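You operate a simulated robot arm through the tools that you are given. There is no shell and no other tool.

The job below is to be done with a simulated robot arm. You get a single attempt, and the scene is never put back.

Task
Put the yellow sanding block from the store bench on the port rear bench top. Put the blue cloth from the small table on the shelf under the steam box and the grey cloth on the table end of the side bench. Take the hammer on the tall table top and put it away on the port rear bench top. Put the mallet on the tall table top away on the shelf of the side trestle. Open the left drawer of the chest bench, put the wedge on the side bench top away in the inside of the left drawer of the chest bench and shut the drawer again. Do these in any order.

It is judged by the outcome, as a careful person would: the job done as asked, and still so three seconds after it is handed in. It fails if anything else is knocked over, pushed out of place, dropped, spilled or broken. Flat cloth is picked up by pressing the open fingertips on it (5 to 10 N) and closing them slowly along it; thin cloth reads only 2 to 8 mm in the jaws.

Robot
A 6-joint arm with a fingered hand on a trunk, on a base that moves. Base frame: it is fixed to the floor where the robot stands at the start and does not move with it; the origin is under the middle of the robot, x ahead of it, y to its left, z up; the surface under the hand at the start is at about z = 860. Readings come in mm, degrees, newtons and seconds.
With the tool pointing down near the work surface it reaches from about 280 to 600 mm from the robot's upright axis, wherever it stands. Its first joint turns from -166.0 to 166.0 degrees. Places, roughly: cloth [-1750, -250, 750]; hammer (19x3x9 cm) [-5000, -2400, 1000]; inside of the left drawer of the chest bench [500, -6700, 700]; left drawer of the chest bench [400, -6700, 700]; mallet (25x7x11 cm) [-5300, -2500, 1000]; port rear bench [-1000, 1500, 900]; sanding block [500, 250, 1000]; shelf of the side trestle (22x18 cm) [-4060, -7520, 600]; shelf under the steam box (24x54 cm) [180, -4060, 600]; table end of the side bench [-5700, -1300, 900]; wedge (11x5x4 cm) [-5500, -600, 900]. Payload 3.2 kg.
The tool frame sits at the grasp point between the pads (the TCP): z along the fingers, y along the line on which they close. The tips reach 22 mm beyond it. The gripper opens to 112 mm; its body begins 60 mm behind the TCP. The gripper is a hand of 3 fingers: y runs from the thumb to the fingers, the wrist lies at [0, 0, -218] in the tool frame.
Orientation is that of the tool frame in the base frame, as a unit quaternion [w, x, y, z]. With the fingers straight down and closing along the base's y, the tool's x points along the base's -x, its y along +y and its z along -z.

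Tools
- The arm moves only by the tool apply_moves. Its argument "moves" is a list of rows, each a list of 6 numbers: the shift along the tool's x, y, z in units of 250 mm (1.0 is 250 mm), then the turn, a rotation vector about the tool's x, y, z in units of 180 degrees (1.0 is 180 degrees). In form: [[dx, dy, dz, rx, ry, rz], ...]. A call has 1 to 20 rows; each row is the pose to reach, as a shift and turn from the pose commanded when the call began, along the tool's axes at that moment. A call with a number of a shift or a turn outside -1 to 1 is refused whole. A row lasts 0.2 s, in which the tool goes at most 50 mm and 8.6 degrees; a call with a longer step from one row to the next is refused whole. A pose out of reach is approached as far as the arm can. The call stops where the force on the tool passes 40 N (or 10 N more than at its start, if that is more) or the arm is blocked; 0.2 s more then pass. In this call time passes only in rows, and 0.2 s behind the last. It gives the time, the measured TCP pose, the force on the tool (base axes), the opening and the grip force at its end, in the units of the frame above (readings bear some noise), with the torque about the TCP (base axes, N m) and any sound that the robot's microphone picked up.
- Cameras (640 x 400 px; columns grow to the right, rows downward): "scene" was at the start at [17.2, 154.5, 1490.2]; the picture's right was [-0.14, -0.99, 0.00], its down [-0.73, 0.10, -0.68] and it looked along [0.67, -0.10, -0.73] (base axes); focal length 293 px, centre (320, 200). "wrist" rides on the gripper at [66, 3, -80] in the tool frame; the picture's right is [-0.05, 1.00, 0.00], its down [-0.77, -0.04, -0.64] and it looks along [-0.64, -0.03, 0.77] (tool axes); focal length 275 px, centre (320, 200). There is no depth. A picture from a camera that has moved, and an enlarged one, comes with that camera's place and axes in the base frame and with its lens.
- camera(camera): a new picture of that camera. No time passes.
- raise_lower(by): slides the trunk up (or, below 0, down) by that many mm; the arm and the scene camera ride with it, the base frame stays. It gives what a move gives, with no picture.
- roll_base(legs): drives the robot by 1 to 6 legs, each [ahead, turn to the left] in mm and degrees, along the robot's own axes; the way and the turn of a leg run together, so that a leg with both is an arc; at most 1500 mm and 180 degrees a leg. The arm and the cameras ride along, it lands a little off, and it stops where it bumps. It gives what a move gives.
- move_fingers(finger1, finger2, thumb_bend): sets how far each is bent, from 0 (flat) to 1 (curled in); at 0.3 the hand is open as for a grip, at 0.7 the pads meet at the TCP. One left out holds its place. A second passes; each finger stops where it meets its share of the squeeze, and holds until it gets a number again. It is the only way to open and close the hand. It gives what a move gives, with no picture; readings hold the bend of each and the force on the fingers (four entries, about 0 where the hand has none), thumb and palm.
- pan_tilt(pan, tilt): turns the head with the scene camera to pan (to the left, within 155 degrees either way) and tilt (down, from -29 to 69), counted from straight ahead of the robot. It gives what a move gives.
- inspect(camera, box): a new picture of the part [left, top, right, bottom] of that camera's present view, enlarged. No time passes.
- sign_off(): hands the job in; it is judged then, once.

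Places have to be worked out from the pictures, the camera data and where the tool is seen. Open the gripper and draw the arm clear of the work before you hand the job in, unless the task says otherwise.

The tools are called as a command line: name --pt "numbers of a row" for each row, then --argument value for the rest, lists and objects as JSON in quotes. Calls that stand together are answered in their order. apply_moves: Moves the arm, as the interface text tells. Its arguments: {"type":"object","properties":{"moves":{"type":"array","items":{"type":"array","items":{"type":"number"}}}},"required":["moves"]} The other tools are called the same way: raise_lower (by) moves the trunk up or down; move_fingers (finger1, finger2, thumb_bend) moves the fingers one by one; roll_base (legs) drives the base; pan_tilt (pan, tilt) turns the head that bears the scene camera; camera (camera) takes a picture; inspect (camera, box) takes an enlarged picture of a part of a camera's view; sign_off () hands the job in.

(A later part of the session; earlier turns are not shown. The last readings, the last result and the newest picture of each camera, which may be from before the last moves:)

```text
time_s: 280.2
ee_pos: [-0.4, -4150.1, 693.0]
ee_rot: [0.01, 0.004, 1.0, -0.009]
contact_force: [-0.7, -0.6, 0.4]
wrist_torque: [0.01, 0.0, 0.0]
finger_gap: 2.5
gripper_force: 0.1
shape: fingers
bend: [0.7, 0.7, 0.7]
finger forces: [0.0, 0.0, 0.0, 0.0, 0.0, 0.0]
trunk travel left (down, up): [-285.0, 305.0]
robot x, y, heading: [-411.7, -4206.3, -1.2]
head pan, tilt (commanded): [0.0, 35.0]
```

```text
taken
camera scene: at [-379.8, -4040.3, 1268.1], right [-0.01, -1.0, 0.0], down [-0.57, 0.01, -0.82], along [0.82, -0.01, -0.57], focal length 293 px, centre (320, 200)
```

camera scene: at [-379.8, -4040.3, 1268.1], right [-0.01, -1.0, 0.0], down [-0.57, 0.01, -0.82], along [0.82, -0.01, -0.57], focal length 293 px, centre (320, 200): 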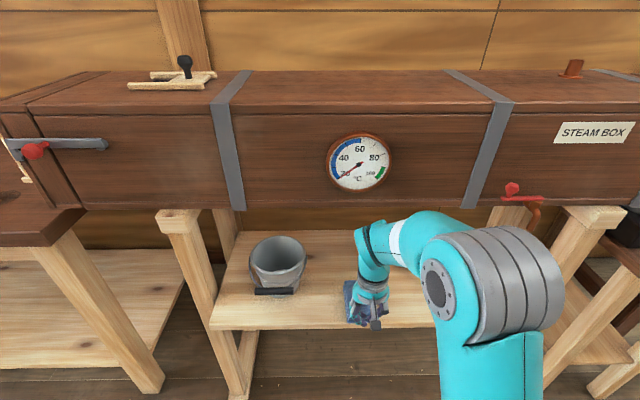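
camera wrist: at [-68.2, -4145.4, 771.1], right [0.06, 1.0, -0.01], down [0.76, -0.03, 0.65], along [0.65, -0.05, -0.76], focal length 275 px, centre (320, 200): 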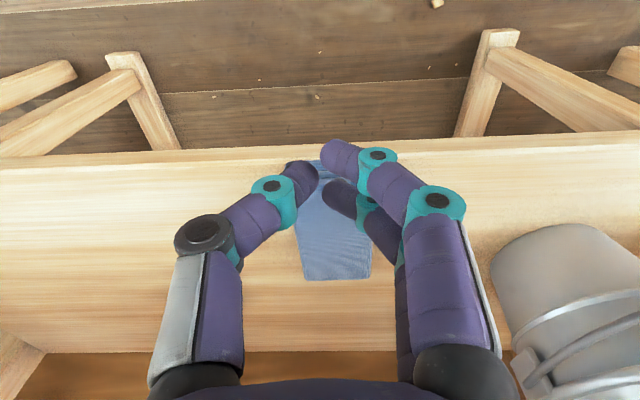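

The closed fingertips are in front of the shelf. I lower to TCP z≈631 and push slowly forward.

apply_moves --pt "0 0 0.12 0 0 0" --pt "0 0 0.245 0 0 0"

camera --camera "wrist"

inspect --camera "scene" --box '[290, 220, 450, 340]'

```text
time_s: 280.8
ee_pos: [-0.2, -4149.8, 628.4]
ee_rot: [0.012, 0.004, 1.0, -0.008]
contact_force: [-0.2, -0.2, 1.1]
wrist_torque: [-0.02, 0.02, 0.0]
finger_gap: 2.7
gripper_force: 0.0
shape: fingers
bend: [0.7, 0.7, 0.7]
finger forces: [0.1, 0.0, 0.0, 0.1, 0.1, 0.0]
trunk travel left (down, up): [-285.0, 305.0]
robot x, y, heading: [-412.4, -4204.9, -0.8]
head pan, tilt (commanded): [0.0, 35.0]
```

```text
taken
camera wrist: at [-67.9, -4145.8, 707.3], right [0.06, 1.0, -0.01], down [0.76, -0.03, 0.65], along [0.65, -0.05, -0.76], focal length 275 px, centre (320, 200)
```

wrist: 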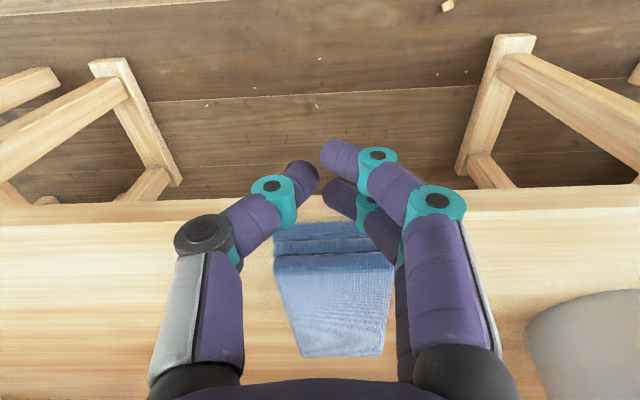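

```text
3.33 times, centred on (370, 280) of scene
camera zoom: at [-379.9, -4040.4, 1268.2], right [-0.01, -1.0, 0.0], down [-0.57, 0.01, -0.82], along [0.82, -0.01, -0.57], focal length 976 px, centre (153, -67)
```

zoom: 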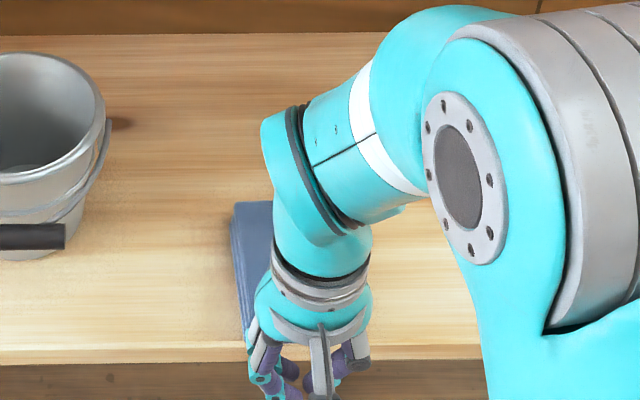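

I raise 3 mm for clearance over the edge and push forward in slow steps.

apply_moves --pt "0 0 -0.012 0 0 0" --pt "-0.05 0 -0.012 0 0 0" --pt "-0.09 0 -0.012 0 0 0" --pt "-0.12 0 -0.012 0 0 0"

camera --camera "wrist"

```text
time_s: 281.8
ee_pos: [32.4, -4149.8, 634.4]
ee_rot: [0.011, 0.004, 1.0, -0.008]
contact_force: [0.4, 0.2, -0.1]
wrist_torque: [-0.01, -0.05, 0.03]
finger_gap: 2.5
gripper_force: 0.3
shape: fingers
bend: [0.7, 0.7, 0.7]
finger forces: [0.0, 0.2, 0.1, 0.0, 0.2, 0.0]
trunk travel left (down, up): [-285.0, 305.0]
robot x, y, heading: [-406.7, -4206.4, -0.7]
head pan, tilt (commanded): [0.0, 35.0]
```

```text
taken
camera wrist: at [-36.4, -4146.1, 712.8], right [0.06, 1.0, -0.01], down [0.76, -0.03, 0.65], along [0.65, -0.05, -0.76], focal length 275 px, centre (320, 200)
```

wrist: 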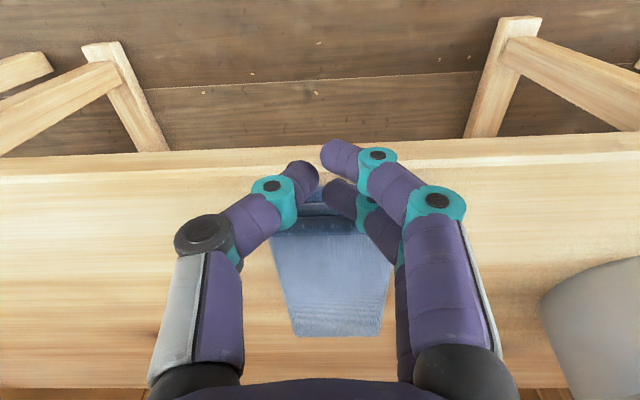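

The push is in contact now; I continue forward another 42 mm.

apply_moves --pt "-0.04 0 0 0 0 0" --pt "-0.08 0 0 0 0 0" --pt "-0.12 0 0 0 0 0" --pt "-0.17 0 0 0 0 0"

camera --camera "wrist"

camera --camera "scene"

```text
time_s: 282.8
ee_pos: [73.0, -4150.7, 634.8]
ee_rot: [0.011, 0.005, 1.0, -0.008]
contact_force: [0.1, 0.4, 0.1]
wrist_torque: [0.0, 0.02, -0.04]
finger_gap: 2.6
gripper_force: 0.2
shape: fingers
bend: [0.7, 0.7, 0.7]
finger forces: [0.1, 0.2, 0.0, 0.0, 0.1, 0.0]
trunk travel left (down, up): [-285.0, 305.0]
robot x, y, heading: [-410.1, -4202.3, -1.2]
head pan, tilt (commanded): [0.0, 35.0]
```

```text
taken
camera wrist: at [5.2, -4146.7, 713.0], right [0.06, 1.0, -0.01], down [0.76, -0.03, 0.65], along [0.65, -0.05, -0.76], focal length 275 px, centre (320, 200)
```

wrist: 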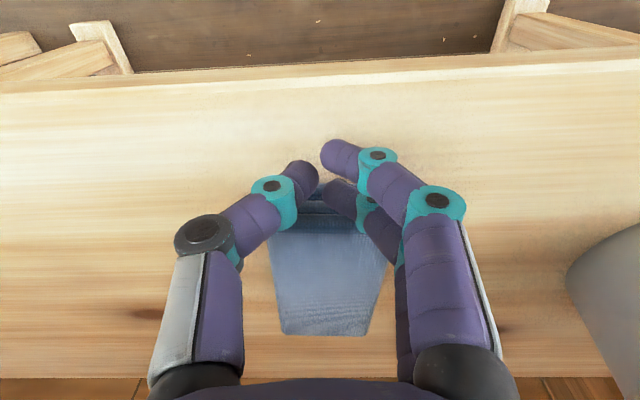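

```text
taken
camera scene: at [-379.9, -4040.3, 1268.1], right [-0.02, -1.0, 0.0], down [-0.57, 0.01, -0.82], along [0.82, -0.01, -0.57], focal length 293 px, centre (320, 200)
```

scene: 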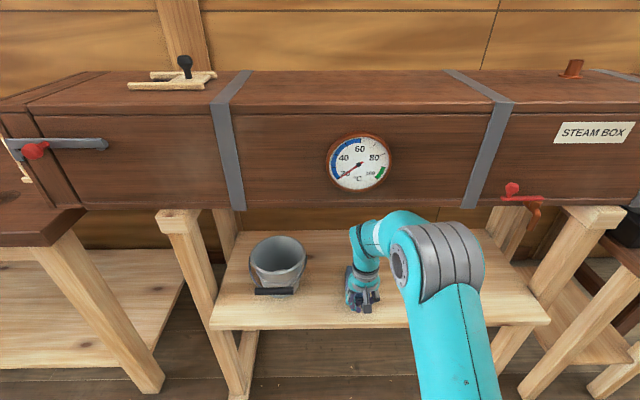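

The pad now lies about x 100..220, well on the shelf. I draw the hand back, lift it and verify.

apply_moves --pt "0.1 0 0 0 0 0" --pt "0.22 0 -0.05 0 0 0" --pt "0.34 0 -0.15 0 0 0" --pt "0.44 0 -0.28 0 0 0" --pt "0.52 0 -0.42 0 0 0" --pt "0.56 0 -0.58 0 0 0" --pt "0.56 0 -0.74 0 0 0" --pt "0.56 0 -0.88 0 0 0"

camera --camera "scene"

camera --camera "wrist"

```text
time_s: 284.6
ee_pos: [-70.2, -4145.7, 855.1]
ee_rot: [0.012, 0.006, 1.0, -0.008]
contact_force: [0.0, 0.4, 0.2]
wrist_torque: [0.01, 0.03, -0.02]
finger_gap: 2.8
gripper_force: 0.2
shape: fingers
bend: [0.7, 0.7, 0.7]
finger forces: [0.1, 0.0, 0.0, 0.0, 0.2, 0.0]
trunk travel left (down, up): [-285.0, 305.0]
robot x, y, heading: [-408.0, -4204.7, -1.0]
head pan, tilt (commanded): [0.0, 35.0]
```

```text
taken
camera scene: at [-379.8, -4040.3, 1268.1], right [-0.02, -1.0, 0.0], down [-0.57, 0.01, -0.82], along [0.82, -0.01, -0.57], focal length 293 px, centre (320, 200)
```

scene: 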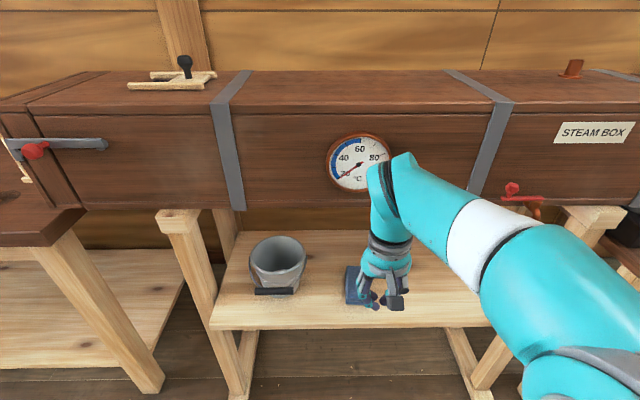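

```text
taken
camera wrist: at [-138.4, -4141.1, 933.0], right [0.06, 1.0, -0.01], down [0.76, -0.03, 0.65], along [0.65, -0.05, -0.76], focal length 275 px, centre (320, 200)
```

wrist: 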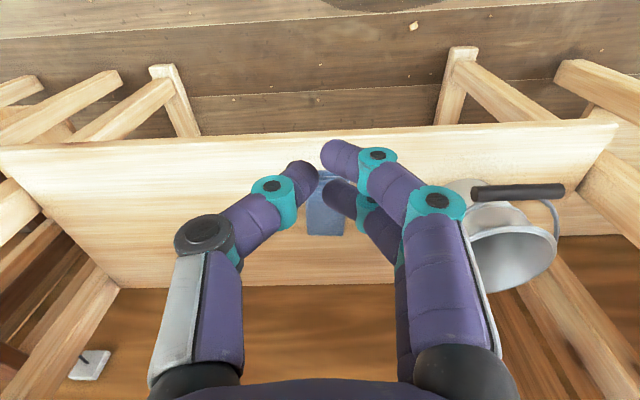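

The blue cloth is done. I open the hand, raise the trunk, back out and head down the corridor toward the chest bench to open its drawer.

raise_lower --by 200

roll_base --legs '[[-260, 0], [0, -89], [1300, 0]]'

move_fingers --finger1 0.3 --finger2 0.3 --thumb_bend 0.3

pan_tilt --pan 30 --tilt 20

camera --camera "scene"

inspect --camera "scene" --box '[100, 100, 420, 300]'

```text
time_s: 286.8
ee_pos: [-69.9, -4145.3, 1054.1]
ee_rot: [0.011, 0.004, 1.0, -0.008]
contact_force: [0.7, 0.4, 0.2]
wrist_torque: [0.05, 0.01, -0.01]
finger_gap: 2.7
gripper_force: 0.1
shape: fingers
bend: [0.7, 0.7, 0.7]
finger forces: [0.0, 0.0, 0.0, 0.0, 0.0, 0.0]
trunk travel left (down, up): [-485.0, 105.0]
robot x, y, heading: [-408.2, -4204.6, -0.9]
head pan, tilt (commanded): [0.0, 35.0]
```

```text
time_s: 298.7
ee_pos: [-627.0, -5863.3, 1054.4]
ee_rot: [0.001, 0.712, 0.702, -0.013]
contact_force: [-0.2, -0.4, -0.3]
wrist_torque: [0.01, 0.0, 0.0]
finger_gap: 3.0
gripper_force: 0.0
shape: fingers
bend: [0.7, 0.7, 0.7]
finger forces: [0.1, 0.0, 0.0, 0.0, 0.0, 0.1]
trunk travel left (down, up): [-485.0, 105.0]
robot x, y, heading: [-688.1, -5523.3, -90.9]
head pan, tilt (commanded): [0.0, 35.0]
```

```text
time_s: 299.7
ee_pos: [-628.2, -5863.1, 1054.5]
ee_rot: [0.003, 0.712, 0.702, -0.014]
contact_force: [0.6, 0.8, -0.3]
wrist_torque: [0.0, 0.0, -0.01]
finger_gap: 111.1
gripper_force: 0.2
shape: fingers
bend: [0.3, 0.3, 0.3]
finger forces: [0.1, 0.0, 0.0, 0.0, 0.1, 0.0]
trunk travel left (down, up): [-485.0, 105.0]
robot x, y, heading: [-686.3, -5525.3, -91.1]
head pan, tilt (commanded): [0.0, 35.0]
```

```text
time_s: 300.7
ee_pos: [-627.4, -5862.3, 1054.0]
ee_rot: [0.002, 0.712, 0.702, -0.013]
contact_force: [-0.1, -0.9, -0.3]
wrist_torque: [-0.02, 0.04, 0.01]
finger_gap: 111.0
gripper_force: 0.1
shape: fingers
bend: [0.3, 0.3, 0.3]
finger forces: [0.0, 0.0, 0.1, 0.2, 0.1, 0.0]
trunk travel left (down, up): [-485.0, 105.0]
robot x, y, heading: [-686.2, -5523.3, -91.2]
head pan, tilt (commanded): [30.0, 20.0]
```

```text
taken
camera scene: at [-475.3, -5548.5, 1491.9], right [-0.88, -0.48, 0.0], down [-0.17, 0.3, -0.94], along [0.45, -0.82, -0.34], focal length 293 px, centre (320, 200)
```

scene: 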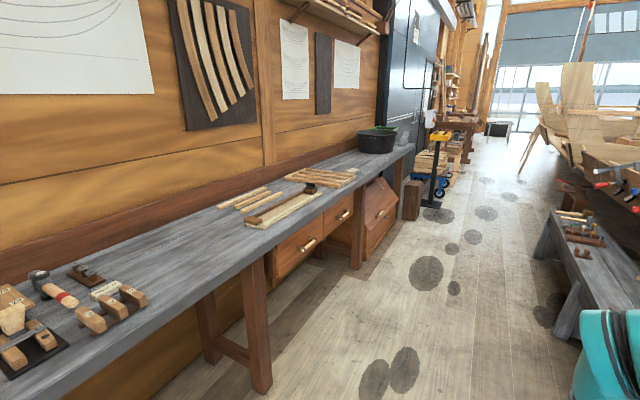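

```text
2.00 times, centred on (260, 200) of scene
camera zoom: at [-475.3, -5548.5, 1491.9], right [-0.88, -0.48, 0.0], down [-0.17, 0.3, -0.94], along [0.45, -0.82, -0.34], focal length 586 px, centre (440, 200)
```

zoom: 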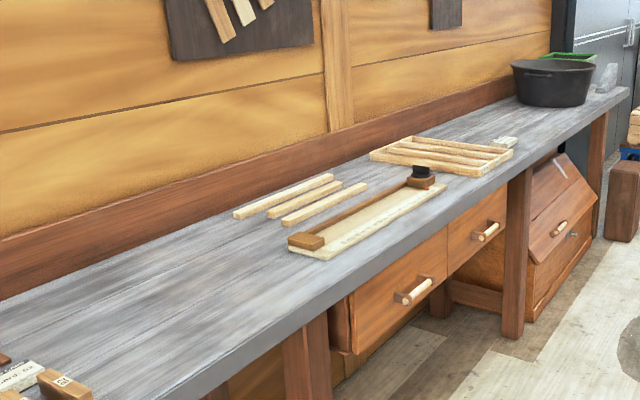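

The grey-topped bench ahead is the chest bench: two drawers with dowel handles; the left one is near [250, -6730, 730]. I drive on and turn to face it.

roll_base --legs '[[1190, 0], [0, 91]]'

pan_tilt --pan 0 --tilt 30

camera --camera "scene"

inspect --camera "scene" --box '[160, 150, 480, 350]'

```text
time_s: 310.5
ee_pos: [-366.7, -6652.9, 1053.5]
ee_rot: [0.012, 0.003, 1.0, -0.008]
contact_force: [-0.5, -0.1, 0.2]
wrist_torque: [-0.01, 0.03, 0.01]
finger_gap: 111.1
gripper_force: 0.0
shape: fingers
bend: [0.3, 0.3, 0.3]
finger forces: [0.0, 0.0, 0.1, 0.0, 0.1, 0.1]
trunk travel left (down, up): [-485.0, 105.0]
robot x, y, heading: [-704.2, -6713.3, -0.7]
head pan, tilt (commanded): [30.0, 20.0]
```

```text
time_s: 311.5
ee_pos: [-366.3, -6653.1, 1053.0]
ee_rot: [0.011, 0.003, 1.0, -0.008]
contact_force: [0.9, 0.1, -1.0]
wrist_torque: [0.0, 0.02, 0.03]
finger_gap: 111.1
gripper_force: 0.0
shape: fingers
bend: [0.3, 0.3, 0.3]
finger forces: [0.1, 0.1, 0.0, 0.1, 0.1, 0.0]
trunk travel left (down, up): [-485.0, 105.0]
robot x, y, heading: [-703.5, -6717.4, -1.0]
head pan, tilt (commanded): [0.0, 30.0]
```

```text
taken
camera scene: at [-674.3, -6548.5, 1475.9], right [-0.01, -1.0, 0.0], down [-0.5, 0.01, -0.87], along [0.87, -0.01, -0.5], focal length 293 px, centre (320, 200)
```

scene: 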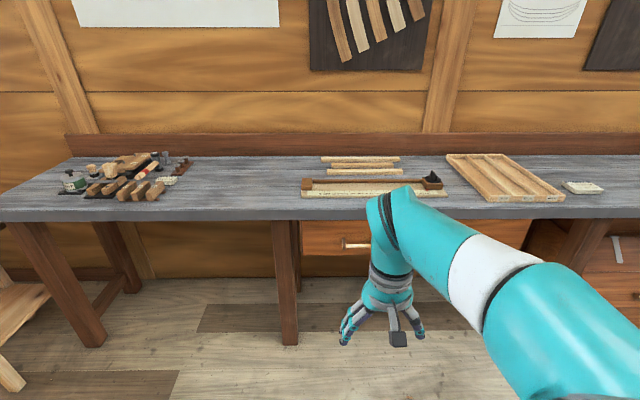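

```text
2.00 times, centred on (320, 250) of scene
camera zoom: at [-674.3, -6548.5, 1475.9], right [-0.01, -1.0, 0.0], down [-0.5, 0.01, -0.87], along [0.87, -0.01, -0.5], focal length 586 px, centre (320, 100)
```

zoom: 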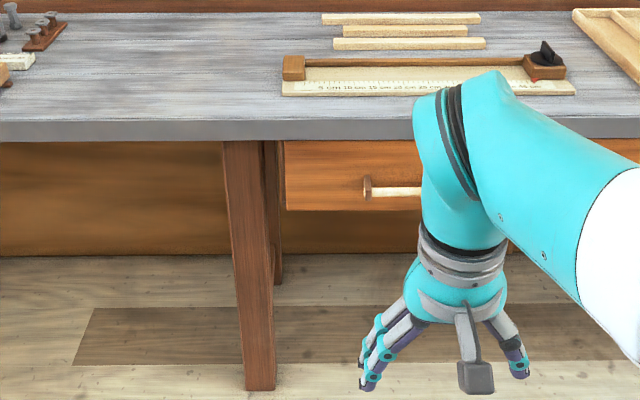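

The chest bench top is at z≈900 (front edge x≈253); the left drawer's dowel handle is at about x≈230, y≈-6665..-6785, z≈730, standing ~35 mm off the drawer front. I lower the trunk and drive nearer to take hold of it with the hand pitched forward.

raise_lower --by -220

roll_base --legs '[[230, 0]]'

camera --camera "scene"

camera --camera "wrist"

```text
time_s: 313.8
ee_pos: [-366.5, -6652.9, 832.8]
ee_rot: [0.012, 0.004, 1.0, -0.008]
contact_force: [-0.2, 0.9, 0.5]
wrist_torque: [-0.04, 0.0, 0.04]
finger_gap: 111.2
gripper_force: 0.1
shape: fingers
bend: [0.3, 0.3, 0.3]
finger forces: [0.0, 0.0, 0.1, 0.1, 0.0, 0.0]
trunk travel left (down, up): [-265.0, 325.0]
robot x, y, heading: [-704.2, -6712.7, -0.7]
head pan, tilt (commanded): [0.0, 30.0]
```

```text
time_s: 315.6
ee_pos: [-137.2, -6654.2, 834.1]
ee_rot: [0.011, 0.002, 1.0, -0.007]
contact_force: [0.1, -0.3, -0.2]
wrist_torque: [0.01, 0.01, 0.03]
finger_gap: 111.1
gripper_force: 0.0
shape: fingers
bend: [0.3, 0.3, 0.3]
finger forces: [0.1, 0.0, 0.0, 0.1, 0.0, 0.0]
trunk travel left (down, up): [-265.0, 325.0]
robot x, y, heading: [-473.5, -6713.6, -0.7]
head pan, tilt (commanded): [0.0, 30.0]
```

```text
taken
camera scene: at [-445.8, -6551.2, 1255.9], right [-0.01, -1.0, 0.0], down [-0.5, 0.01, -0.87], along [0.87, -0.01, -0.5], focal length 293 px, centre (320, 200)
```

scene: 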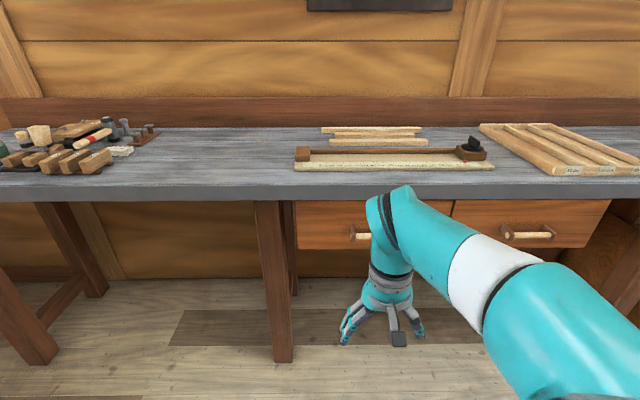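

```text
taken
camera wrist: at [-205.9, -6650.9, 912.5], right [0.05, 1.0, -0.01], down [0.76, -0.03, 0.65], along [0.65, -0.04, -0.76], focal length 275 px, centre (320, 200)
```

wrist: 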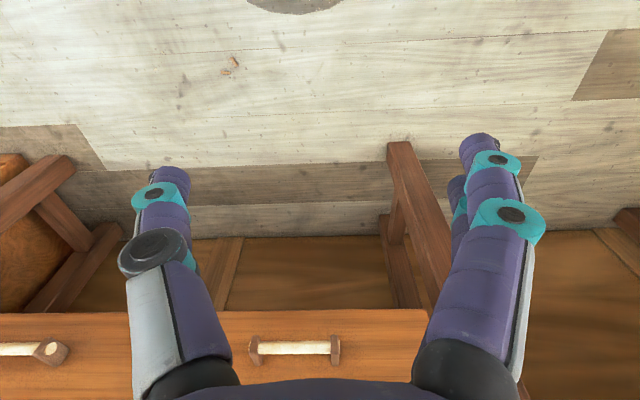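

The wrist view shows the left handle between its two posts, y≈-6647..-6777 (centre -6712), z≈738, with the drawer front at x≈267 and z 668..844. I roll the hand a quarter turn first, centring on y=-6712.

apply_moves --pt "-0.022 -0.021 0 0 0 0.0455" --pt "-0.044 -0.042 0 0 0 0.091" --pt "-0.065 -0.063 0 0 0 0.1365" --pt "-0.087 -0.084 0 0 0 0.182" --pt "-0.109 -0.105 0 0 0 0.2275" --pt "-0.131 -0.127 0 0 0 0.273" --pt "-0.153 -0.148 0 0 0 0.3185" --pt "-0.175 -0.169 0 0 0 0.364" --pt "-0.196 -0.19 0 0 0 0.4095" --pt "-0.218 -0.211 0 0 0 0.455" --pt "-0.24 -0.232 0 0 0 0.5"

```text
time_s: 317.9
ee_pos: [-78.6, -6712.9, 836.2]
ee_rot: [0.014, 0.709, 0.705, 0.003]
contact_force: [-0.2, -0.2, -0.3]
wrist_torque: [0.0, 0.02, -0.01]
finger_gap: 111.3
gripper_force: 0.0
shape: fingers
bend: [0.3, 0.3, 0.3]
finger forces: [0.0, 0.1, 0.1, 0.0, 0.1, 0.0]
trunk travel left (down, up): [-265.0, 325.0]
robot x, y, heading: [-475.2, -6721.7, -0.5]
head pan, tilt (commanded): [0.0, 30.0]
```

Rolled fully. Now I pitch the hand forward toward horizontal while moving ahead, stopping well short of the handle.

apply_moves --pt "0 0.068 0.027 -0.043 0 0" --pt "0 0.136 0.054 -0.086 0 0" --pt "0 0.204 0.081 -0.129 0 0" --pt "0 0.272 0.108 -0.172 0 0" --pt "0 0.34 0.135 -0.215 0 0" --pt "0 0.408 0.162 -0.258 0 0" --pt "0 0.476 0.189 -0.301 0 0" --pt "0 0.544 0.216 -0.344 0 0" --pt "0 0.612 0.243 -0.387 0 0" --pt "0 0.68 0.27 -0.43 0 0" --pt "0 0.748 0.296 -0.472 0 0"

camera --camera "wrist"

camera --camera "scene"

```text
time_s: 320.4
ee_pos: [111.8, -6715.6, 765.3]
ee_rot: [0.489, 0.514, 0.518, 0.478]
contact_force: [0.0, 0.0, 0.3]
wrist_torque: [0.01, 0.03, 0.03]
finger_gap: 111.6
gripper_force: 0.1
shape: fingers
bend: [0.3, 0.3, 0.3]
finger forces: [0.1, 0.0, 0.0, 0.1, 0.0, 0.0]
trunk travel left (down, up): [-265.0, 325.0]
robot x, y, heading: [-479.9, -6716.7, -0.3]
head pan, tilt (commanded): [0.0, 30.0]
```

```text
taken
camera wrist: at [31.5, -6649.7, 773.3], right [0.06, -0.03, 1.0], down [-0.64, -0.77, 0.02], along [0.76, -0.64, -0.07], focal length 275 px, centre (320, 200)
```

wrist: 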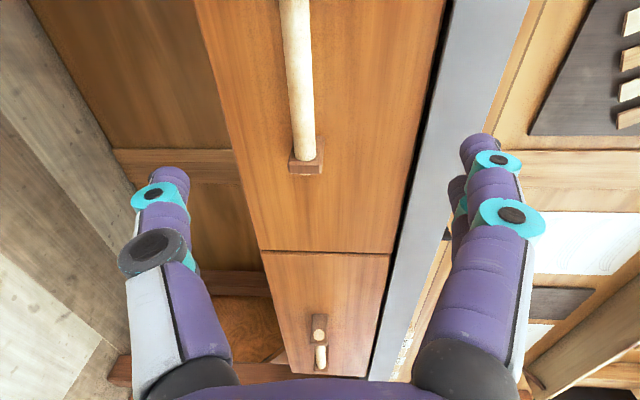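

```text
taken
camera scene: at [-445.9, -6551.2, 1255.9], right [-0.01, -1.0, 0.0], down [-0.5, 0.01, -0.87], along [0.87, -0.01, -0.5], focal length 293 px, centre (320, 200)
```

scene: 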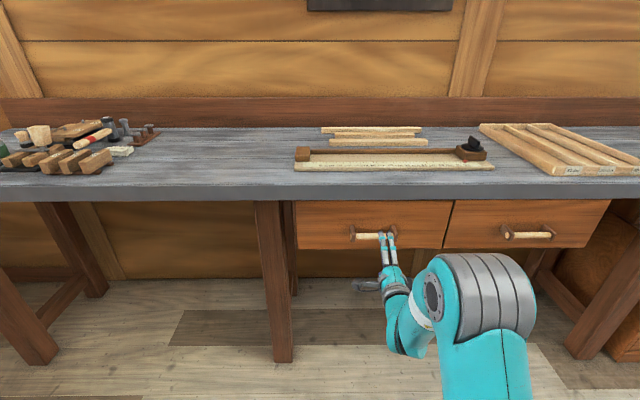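

The hand is horizontal in front of the left handle; the dowel is at ≈x 235, z 741. I advance toward it, keeping it centred between the fingers.

apply_moves --pt "0.005 -0.025 0.12 0 0 0" --pt "0.01 -0.05 0.24 0 0 0" --pt "0.016 -0.073 0.357 0 0 0"

camera --camera "wrist"

inspect --camera "scene" --box '[300, 180, 460, 280]'

```text
time_s: 321.1
ee_pos: [199.7, -6714.1, 741.8]
ee_rot: [0.489, 0.514, 0.518, 0.478]
contact_force: [0.4, -0.7, 0.3]
wrist_torque: [-0.04, -0.01, 0.01]
finger_gap: 111.5
gripper_force: 0.2
shape: fingers
bend: [0.3, 0.3, 0.3]
finger forces: [0.0, 0.1, 0.0, 0.1, 0.0, 0.0]
trunk travel left (down, up): [-265.0, 325.0]
robot x, y, heading: [-477.0, -6712.4, -0.3]
head pan, tilt (commanded): [0.0, 30.0]
```

```text
taken
camera wrist: at [120.5, -6647.4, 749.5], right [0.06, -0.03, 1.0], down [-0.64, -0.77, 0.02], along [0.76, -0.64, -0.07], focal length 275 px, centre (320, 200)
```

wrist: 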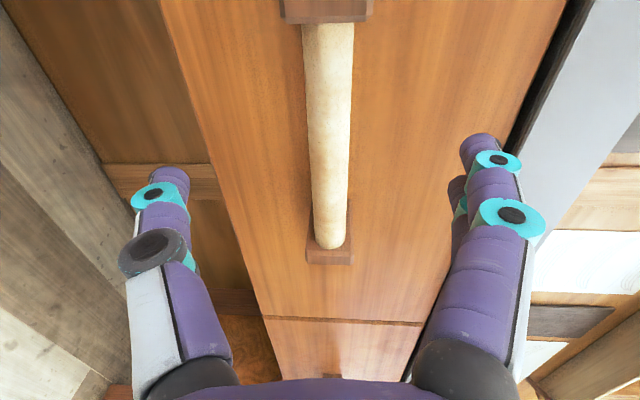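

```text
4.00 times, centred on (380, 230) of scene
camera zoom: at [-445.8, -6551.2, 1255.9], right [-0.01, -1.0, 0.0], down [-0.5, 0.01, -0.87], along [0.87, -0.01, -0.5], focal length 1171 px, centre (80, 80)
```

zoom: 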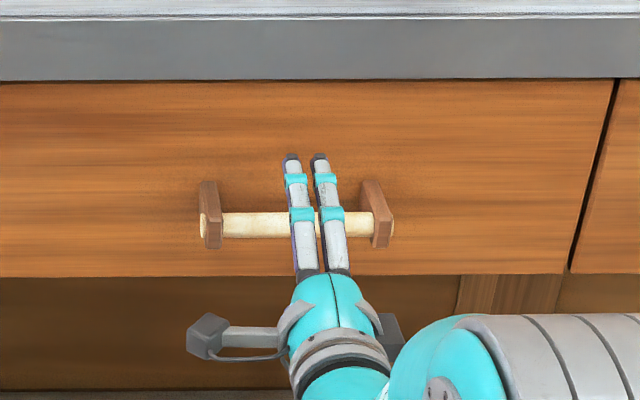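

The dowel is slightly above centre (z≈748). I move up 6 mm and forward 26 mm so the dowel sits between the pads.

apply_moves --pt "0 0.015 0.05 0 0 0" --pt "0 0.031 0.1 0 0 0"

camera --camera "wrist"

inspect --camera "scene" --box '[300, 180, 460, 280]'

```text
time_s: 321.8
ee_pos: [222.9, -6712.3, 748.9]
ee_rot: [0.488, 0.514, 0.518, 0.478]
contact_force: [-0.2, 0.0, -0.5]
wrist_torque: [0.0, -0.01, 0.0]
finger_gap: 112.0
gripper_force: 0.0
shape: fingers
bend: [0.3, 0.3, 0.3]
finger forces: [0.1, 0.0, 0.1, 0.0, 0.1, 0.1]
trunk travel left (down, up): [-265.0, 325.0]
robot x, y, heading: [-476.2, -6715.9, -0.7]
head pan, tilt (commanded): [0.0, 30.0]
```

```text
taken
camera wrist: at [144.3, -6646.4, 756.0], right [0.07, -0.03, 1.0], down [-0.64, -0.77, 0.02], along [0.76, -0.64, -0.07], focal length 275 px, centre (320, 200)
```

wrist: 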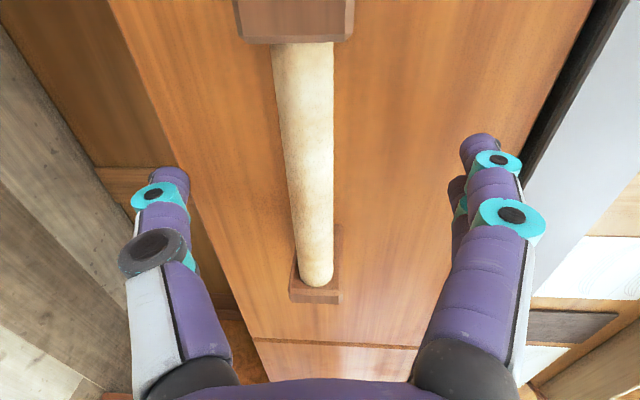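

```text
4.00 times, centred on (380, 230) of scene
camera zoom: at [-445.7, -6551.2, 1255.9], right [-0.01, -1.0, 0.0], down [-0.5, 0.01, -0.87], along [0.87, -0.01, -0.5], focal length 1171 px, centre (80, 80)
```

zoom: 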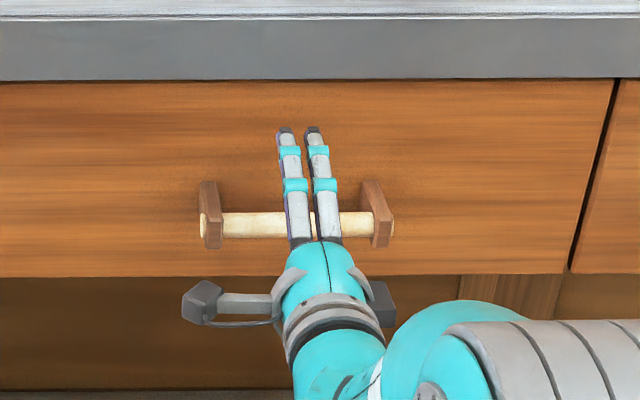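

The dowel is at about z 743, 12 mm ahead of the TCP. I lower 4 mm, advance 5 mm and close on it.

apply_moves --pt "0 -0.018 0.02 0 0 0"

move_fingers --finger1 0.6 --finger2 0.6 --thumb_bend 0.6

camera --camera "wrist"

inspect --camera "scene" --box '[300, 180, 460, 280]'

```text
time_s: 322.1
ee_pos: [229.6, -6713.8, 744.3]
ee_rot: [0.489, 0.513, 0.518, 0.478]
contact_force: [-0.6, -0.5, 0.1]
wrist_torque: [0.02, -0.01, -0.01]
finger_gap: 111.7
gripper_force: 0.0
shape: fingers
bend: [0.3, 0.3, 0.3]
finger forces: [0.0, 0.0, 0.1, 0.0, 0.1, 0.0]
trunk travel left (down, up): [-265.0, 325.0]
robot x, y, heading: [-476.5, -6718.4, -0.6]
head pan, tilt (commanded): [0.0, 30.0]
```

```text
time_s: 323.1
ee_pos: [229.3, -6713.8, 744.5]
ee_rot: [0.489, 0.513, 0.518, 0.479]
contact_force: [0.0, -0.2, 0.2]
wrist_torque: [0.03, 0.01, 0.02]
finger_gap: 27.7
gripper_force: 0.1
shape: fingers
bend: [0.6, 0.6, 0.6]
finger forces: [0.0, 0.0, 0.0, 0.1, 0.0, 0.0]
trunk travel left (down, up): [-265.0, 325.0]
robot x, y, heading: [-476.2, -6716.4, -0.5]
head pan, tilt (commanded): [0.0, 30.0]
```

```text
taken
camera wrist: at [149.0, -6646.9, 750.7], right [0.06, -0.03, 1.0], down [-0.64, -0.77, 0.02], along [0.76, -0.64, -0.07], focal length 275 px, centre (320, 200)
```

wrist: 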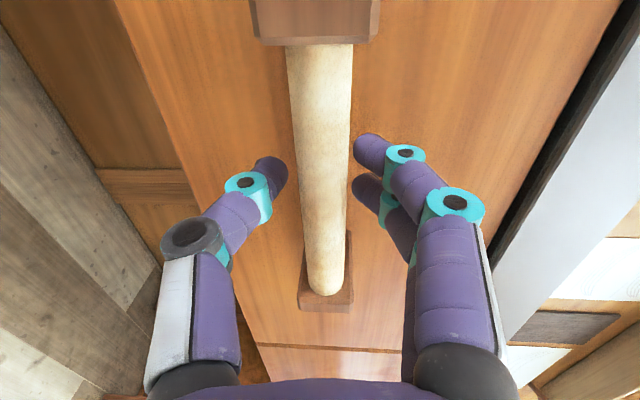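

```text
4.00 times, centred on (380, 230) of scene
camera zoom: at [-445.6, -6551.2, 1255.9], right [-0.01, -1.0, 0.0], down [-0.5, 0.01, -0.87], along [0.87, -0.01, -0.5], focal length 1171 px, centre (80, 80)
```

zoom: 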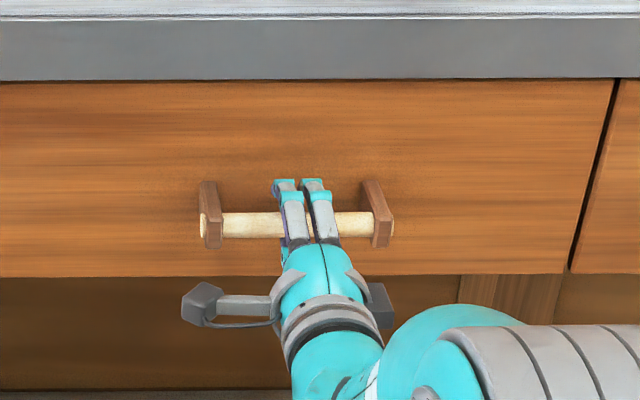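

The dowel is nicely between thumb and fingers. I close the rest of the way.

move_fingers --finger1 0.8 --finger2 0.8 --thumb_bend 0.8

camera --camera "wrist"

```text
time_s: 324.1
ee_pos: [230.0, -6713.4, 743.9]
ee_rot: [0.489, 0.513, 0.519, 0.478]
contact_force: [-0.1, 0.1, -0.5]
wrist_torque: [0.02, 0.0, 0.0]
finger_gap: 0.0
gripper_force: 0.1
shape: fingers
bend: [0.78, 0.78, 0.76]
finger forces: [0.1, 0.0, 0.0, 0.0, 0.0, 0.0]
trunk travel left (down, up): [-265.0, 325.0]
robot x, y, heading: [-477.8, -6713.9, -0.5]
head pan, tilt (commanded): [0.0, 30.0]
```

```text
taken
camera wrist: at [149.0, -6646.9, 750.7], right [0.06, -0.03, 1.0], down [-0.64, -0.77, 0.02], along [0.76, -0.64, -0.07], focal length 275 px, centre (320, 200)
```

wrist: 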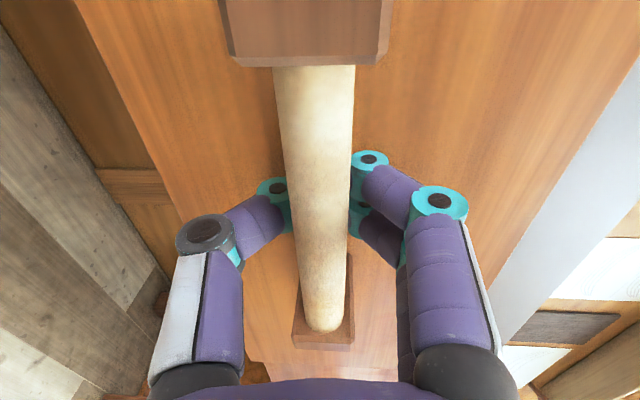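

The fingers have curled round behind the dowel and hooked it (the drawer already crept forward). I pull straight back along -x slowly.

apply_moves --pt "0 -0.004 -0.06 0 0 0" --pt "-0.001 -0.008 -0.12 0 0 0" --pt "-0.001 -0.012 -0.18 0 0 0" --pt "-0.002 -0.016 -0.24 0 0 0"

camera --camera "scene"

camera --camera "wrist"

```text
time_s: 325.1
ee_pos: [168.0, -6713.3, 742.0]
ee_rot: [0.489, 0.513, 0.518, 0.478]
contact_force: [0.1, -0.3, -0.4]
wrist_torque: [-0.04, 0.04, -0.02]
finger_gap: 0.0
gripper_force: 0.0
shape: fingers
bend: [0.78, 0.78, 0.76]
finger forces: [0.0, 0.0, 0.1, 0.1, 0.1, 0.0]
trunk travel left (down, up): [-265.0, 325.0]
robot x, y, heading: [-475.7, -6715.2, -0.6]
head pan, tilt (commanded): [0.0, 30.0]
```

```text
taken
camera scene: at [-445.6, -6551.2, 1255.9], right [-0.01, -1.0, 0.0], down [-0.5, 0.01, -0.87], along [0.87, -0.01, -0.5], focal length 293 px, centre (320, 200)
```

scene: 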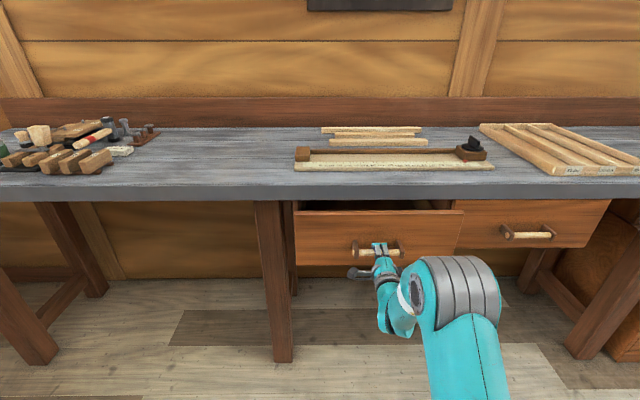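

```text
taken
camera wrist: at [88.3, -6646.5, 750.1], right [0.06, -0.03, 1.0], down [-0.64, -0.77, 0.02], along [0.76, -0.64, -0.07], focal length 275 px, centre (320, 200)
```

wrist: 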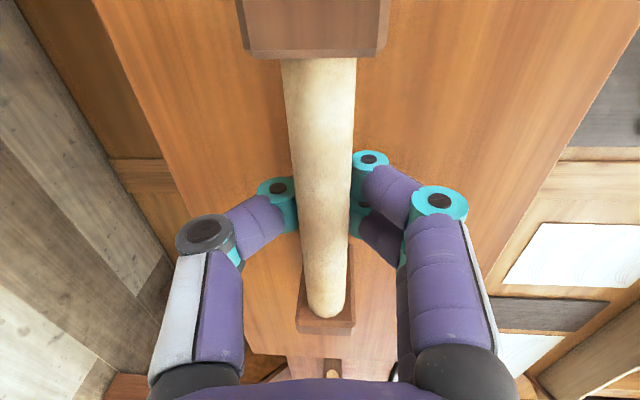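

The drawer slides easily. I continue pulling with the arm another 85 mm.

apply_moves --pt "0 -0.004 -0.06 0 0 0" --pt "-0.001 -0.008 -0.12 0 0 0" --pt "-0.001 -0.013 -0.19 0 0 0" --pt "-0.002 -0.018 -0.26 0 0 0" --pt "-0.002 -0.022 -0.34 0 0 0"

camera --camera "scene"

```text
time_s: 326.4
ee_pos: [84.0, -6712.6, 744.4]
ee_rot: [0.49, 0.513, 0.518, 0.478]
contact_force: [-0.7, -0.1, -0.1]
wrist_torque: [0.0, -0.04, -0.02]
finger_gap: 0.2
gripper_force: 0.0
shape: fingers
bend: [0.78, 0.78, 0.76]
finger forces: [0.0, 0.1, 0.0, 0.1, 0.0, 0.0]
trunk travel left (down, up): [-265.0, 325.0]
robot x, y, heading: [-479.8, -6715.0, -0.6]
head pan, tilt (commanded): [0.0, 30.0]
```

```text
taken
camera scene: at [-445.6, -6551.2, 1255.9], right [-0.01, -1.0, 0.0], down [-0.5, 0.01, -0.87], along [0.87, -0.01, -0.5], focal length 293 px, centre (320, 200)
```

scene: 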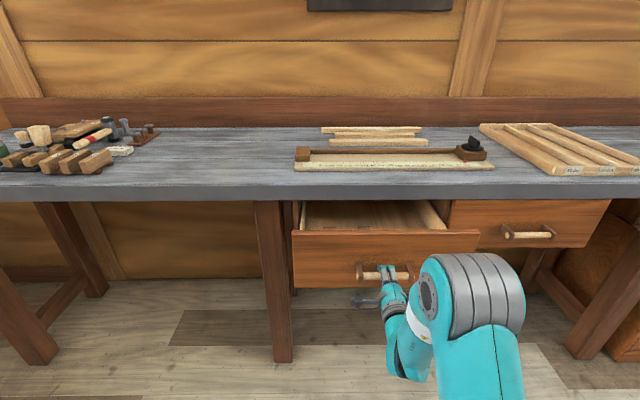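

About 155 mm open. I back the base 80 mm to open it further.

roll_base --legs '[[-80, 0]]'

camera --camera "scene"

camera --camera "wrist"

```text
time_s: 327.4
ee_pos: [4.4, -6713.6, 742.9]
ee_rot: [0.49, 0.514, 0.518, 0.478]
contact_force: [0.6, -0.6, 0.9]
wrist_torque: [0.02, 0.01, -0.01]
finger_gap: 0.0
gripper_force: 0.1
shape: fingers
bend: [0.78, 0.78, 0.76]
finger forces: [0.1, 0.0, 0.1, 0.0, 0.0, 0.1]
trunk travel left (down, up): [-265.0, 325.0]
robot x, y, heading: [-557.2, -6716.5, -0.8]
head pan, tilt (commanded): [0.0, 30.0]
```

```text
taken
camera scene: at [-524.7, -6550.4, 1255.9], right [-0.01, -1.0, 0.0], down [-0.5, 0.01, -0.87], along [0.87, -0.01, -0.5], focal length 293 px, centre (320, 200)
```

scene: 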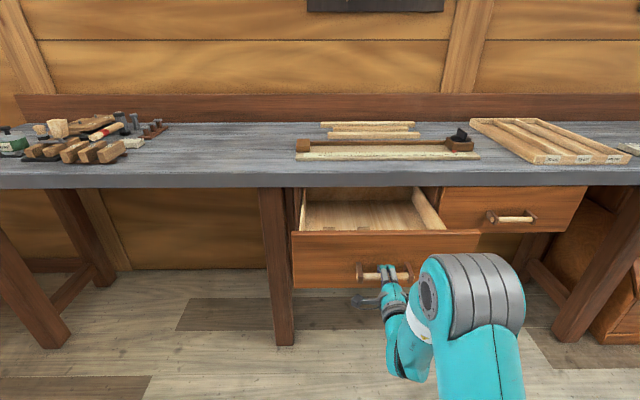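

```text
taken
camera wrist: at [-75.6, -6647.0, 750.3], right [0.06, -0.03, 1.0], down [-0.64, -0.77, 0.02], along [0.76, -0.64, -0.07], focal length 275 px, centre (320, 200)
```

wrist: 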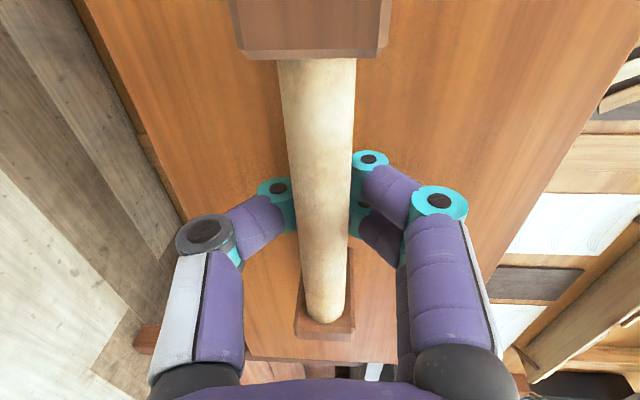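

The drawer is open ≈235 mm (front at x≈34). I open the fingers to let go of the dowel, then back straight off.

move_fingers --finger1 0.3 --finger2 0.3 --thumb_bend 0.3

camera --camera "wrist"

```text
time_s: 328.4
ee_pos: [3.6, -6713.2, 743.5]
ee_rot: [0.49, 0.515, 0.517, 0.477]
contact_force: [0.5, 0.6, -1.0]
wrist_torque: [0.03, 0.03, -0.01]
finger_gap: 111.1
gripper_force: 0.2
shape: fingers
bend: [0.3, 0.3, 0.3]
finger forces: [0.0, 0.0, 0.1, 0.0, 0.1, 0.0]
trunk travel left (down, up): [-265.0, 325.0]
robot x, y, heading: [-555.4, -6715.5, -0.7]
head pan, tilt (commanded): [0.0, 30.0]
```

```text
taken
camera wrist: at [-75.7, -6647.0, 750.4], right [0.06, -0.03, 1.0], down [-0.64, -0.77, 0.02], along [0.76, -0.64, -0.07], focal length 275 px, centre (320, 200)
```

wrist: 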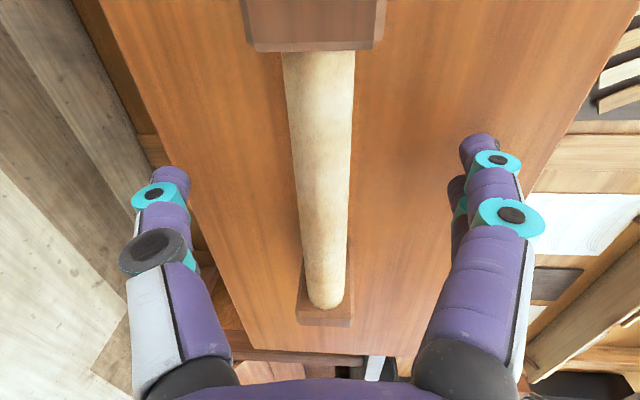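

The dowel is free between the open fingers. I back the robot 250 mm and look at the open drawer.

roll_base --legs '[[-250, 0]]'

camera --camera "scene"

inspect --camera "scene" --box '[260, 150, 500, 300]'

```text
time_s: 330.2
ee_pos: [-250.1, -6710.7, 743.9]
ee_rot: [0.49, 0.514, 0.518, 0.478]
contact_force: [0.3, -0.7, 0.8]
wrist_torque: [0.03, 0.01, -0.01]
finger_gap: 111.2
gripper_force: 0.1
shape: fingers
bend: [0.3, 0.3, 0.3]
finger forces: [0.0, 0.0, 0.1, 0.1, 0.0, 0.1]
trunk travel left (down, up): [-265.0, 325.0]
robot x, y, heading: [-811.3, -6714.5, -0.9]
head pan, tilt (commanded): [0.0, 30.0]
```

```text
taken
camera scene: at [-779.0, -6546.9, 1255.9], right [-0.01, -1.0, 0.0], down [-0.5, 0.01, -0.87], along [0.87, -0.01, -0.5], focal length 293 px, centre (320, 200)
```

scene: 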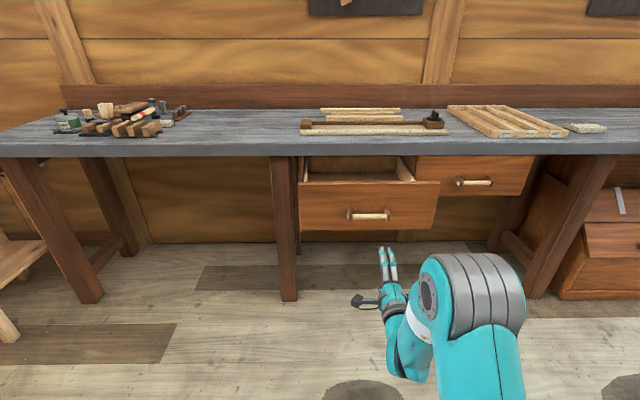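

```text
2.67 times, centred on (380, 225) of scene
camera zoom: at [-779.0, -6546.9, 1255.9], right [-0.01, -1.0, 0.0], down [-0.5, 0.01, -0.87], along [0.87, -0.01, -0.5], focal length 781 px, centre (160, 133)
```

zoom: 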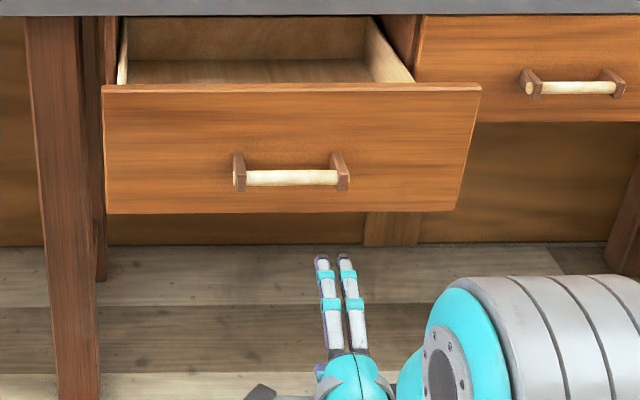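

The left drawer is open and empty inside (y≈-6530..-6900). I bring the hand back to pointing down.

apply_moves --pt "-0.001 0.034 -0.068 0.0435 0 0" --pt "-0.002 0.068 -0.136 0.087 0 0" --pt "-0.003 0.103 -0.203 0.131 0 0" --pt "-0.004 0.137 -0.271 0.174 0 0" --pt "-0.005 0.171 -0.339 0.218 0 0" --pt "-0.006 0.205 -0.407 0.261 0 0" --pt "-0.007 0.239 -0.475 0.305 0 0" --pt "-0.008 0.273 -0.543 0.348 0 0" --pt "-0.009 0.308 -0.61 0.392 0 0" --pt "-0.01 0.342 -0.678 0.435 0 0" --pt "-0.011 0.376 -0.746 0.479 0 0"

apply_moves --pt "0 0 0 0 0 -0.045" --pt "0 0 0 0 0 -0.09" --pt "0 0 0 0 0 -0.135" --pt "0 0 0 0 0 -0.18" --pt "0 0 0 0 0 -0.225" --pt "0 0 0 0 0 -0.27" --pt "0 0 0 0 0 -0.315" --pt "0 0 0 0 0 -0.36" --pt "0 0 0 0 0 -0.405" --pt "0 0 0 0 0 -0.45" --pt "0 0 0 0 0 -0.495"

raise_lower --by 300

pan_tilt --pan -90 --tilt 15

camera --camera "scene"

```text
time_s: 332.6
ee_pos: [-431.0, -6710.2, 851.0]
ee_rot: [0.006, 0.71, 0.704, -0.005]
contact_force: [-0.6, -0.7, 0.8]
wrist_torque: [0.03, -0.04, 0.01]
finger_gap: 111.7
gripper_force: 0.1
shape: fingers
bend: [0.3, 0.3, 0.3]
finger forces: [0.1, 0.0, 0.0, 0.0, 0.1, 0.0]
out of reach, approached as far as the arm can: row 5
trunk travel left (down, up): [-265.0, 325.0]
robot x, y, heading: [-814.0, -6711.5, -0.7]
head pan, tilt (commanded): [0.0, 30.0]
```

```text
time_s: 335.1
ee_pos: [-429.4, -6709.5, 850.0]
ee_rot: [0.001, 0.012, 1.0, -0.007]
contact_force: [-0.1, 1.0, -0.8]
wrist_torque: [-0.02, -0.03, 0.01]
finger_gap: 111.5
gripper_force: 0.1
shape: fingers
bend: [0.3, 0.3, 0.3]
finger forces: [0.0, 0.0, 0.0, 0.1, 0.1, 0.1]
trunk travel left (down, up): [-265.0, 325.0]
robot x, y, heading: [-809.8, -6710.3, -0.9]
head pan, tilt (commanded): [0.0, 30.0]
```

```text
time_s: 338.1
ee_pos: [-430.9, -6710.0, 1148.7]
ee_rot: [0.001, 0.011, 1.0, -0.008]
contact_force: [0.4, -0.5, 0.3]
wrist_torque: [0.02, 0.01, 0.05]
finger_gap: 111.6
gripper_force: 0.1
shape: fingers
bend: [0.3, 0.3, 0.3]
finger forces: [0.1, 0.0, 0.1, 0.0, 0.0, 0.0]
trunk travel left (down, up): [-565.0, 25.0]
robot x, y, heading: [-808.7, -6711.5, -1.0]
head pan, tilt (commanded): [0.0, 30.0]
```

```text
time_s: 339.7
ee_pos: [-430.3, -6710.0, 1148.7]
ee_rot: [0.001, 0.012, 1.0, -0.008]
contact_force: [0.0, 1.0, 0.2]
wrist_torque: [-0.01, 0.02, -0.01]
finger_gap: 111.5
gripper_force: 0.1
shape: fingers
bend: [0.3, 0.3, 0.3]
finger forces: [0.0, 0.0, 0.0, 0.0, 0.0, 0.0]
trunk travel left (down, up): [-565.0, 25.0]
robot x, y, heading: [-809.9, -6714.8, -1.0]
head pan, tilt (commanded): [-90.0, 15.0]
```

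```text
taken
camera scene: at [-870.8, -6639.0, 1580.1], right [-1.0, 0.01, 0.0], down [0.0, 0.26, -0.97], along [-0.01, -0.97, -0.26], focal length 293 px, centre (320, 200)
```

scene: 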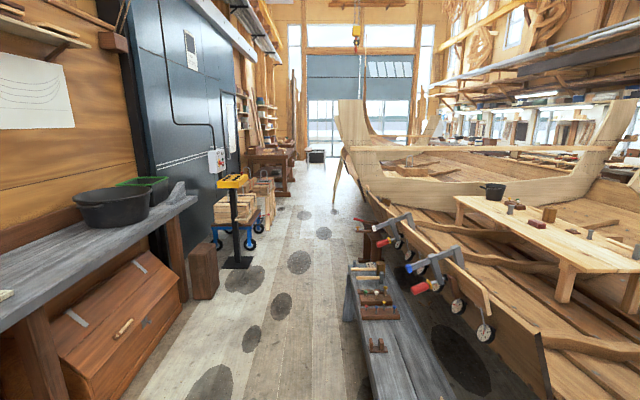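

The drawer stays open for now. Next is the mallet, so I drive back up the corridor and round to the tall table, checking on the way.

roll_base --legs '[[0, 91], [1400, 0], [1400, 0], [1400, 0], [1300, 0]]'

pan_tilt --pan 60 --tilt 15

camera --camera "scene"

```text
time_s: 370.0
ee_pos: [-488.0, -786.9, 1148.6]
ee_rot: [0.006, -0.674, 0.739, -0.006]
contact_force: [-0.3, 0.5, -0.5]
wrist_torque: [0.01, 0.01, -0.04]
finger_gap: 111.4
gripper_force: 0.1
shape: fingers
bend: [0.3, 0.3, 0.3]
finger forces: [0.0, 0.1, 0.0, 0.0, 0.0, 0.1]
trunk travel left (down, up): [-565.0, 25.0]
robot x, y, heading: [-508.1, -1165.5, 85.5]
head pan, tilt (commanded): [-90.0, 15.0]
```

```text
time_s: 372.4
ee_pos: [-487.3, -787.4, 1149.5]
ee_rot: [0.005, -0.674, 0.739, -0.004]
contact_force: [0.6, -0.1, 0.5]
wrist_torque: [0.03, 0.0, 0.0]
finger_gap: 111.6
gripper_force: 0.0
shape: fingers
bend: [0.3, 0.3, 0.3]
finger forces: [0.0, 0.0, 0.0, 0.0, 0.1, 0.0]
trunk travel left (down, up): [-565.0, 25.0]
robot x, y, heading: [-512.0, -1166.3, 85.3]
head pan, tilt (commanded): [60.0, 15.0]
```

```text
taken
camera scene: at [-759.7, -1159.6, 1580.1], right [0.57, 0.82, 0.0], down [0.21, -0.15, -0.97], along [-0.79, 0.55, -0.26], focal length 293 px, centre (320, 200)
```

scene: 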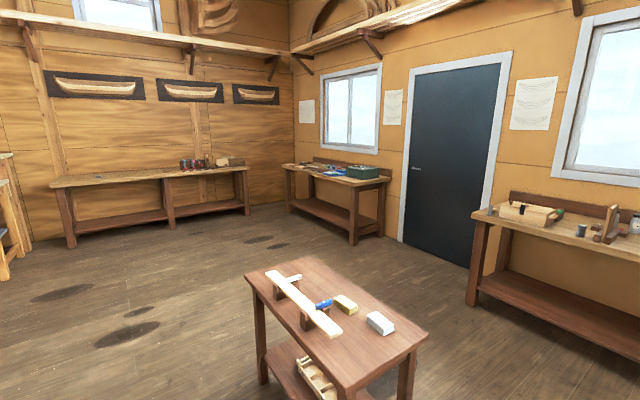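

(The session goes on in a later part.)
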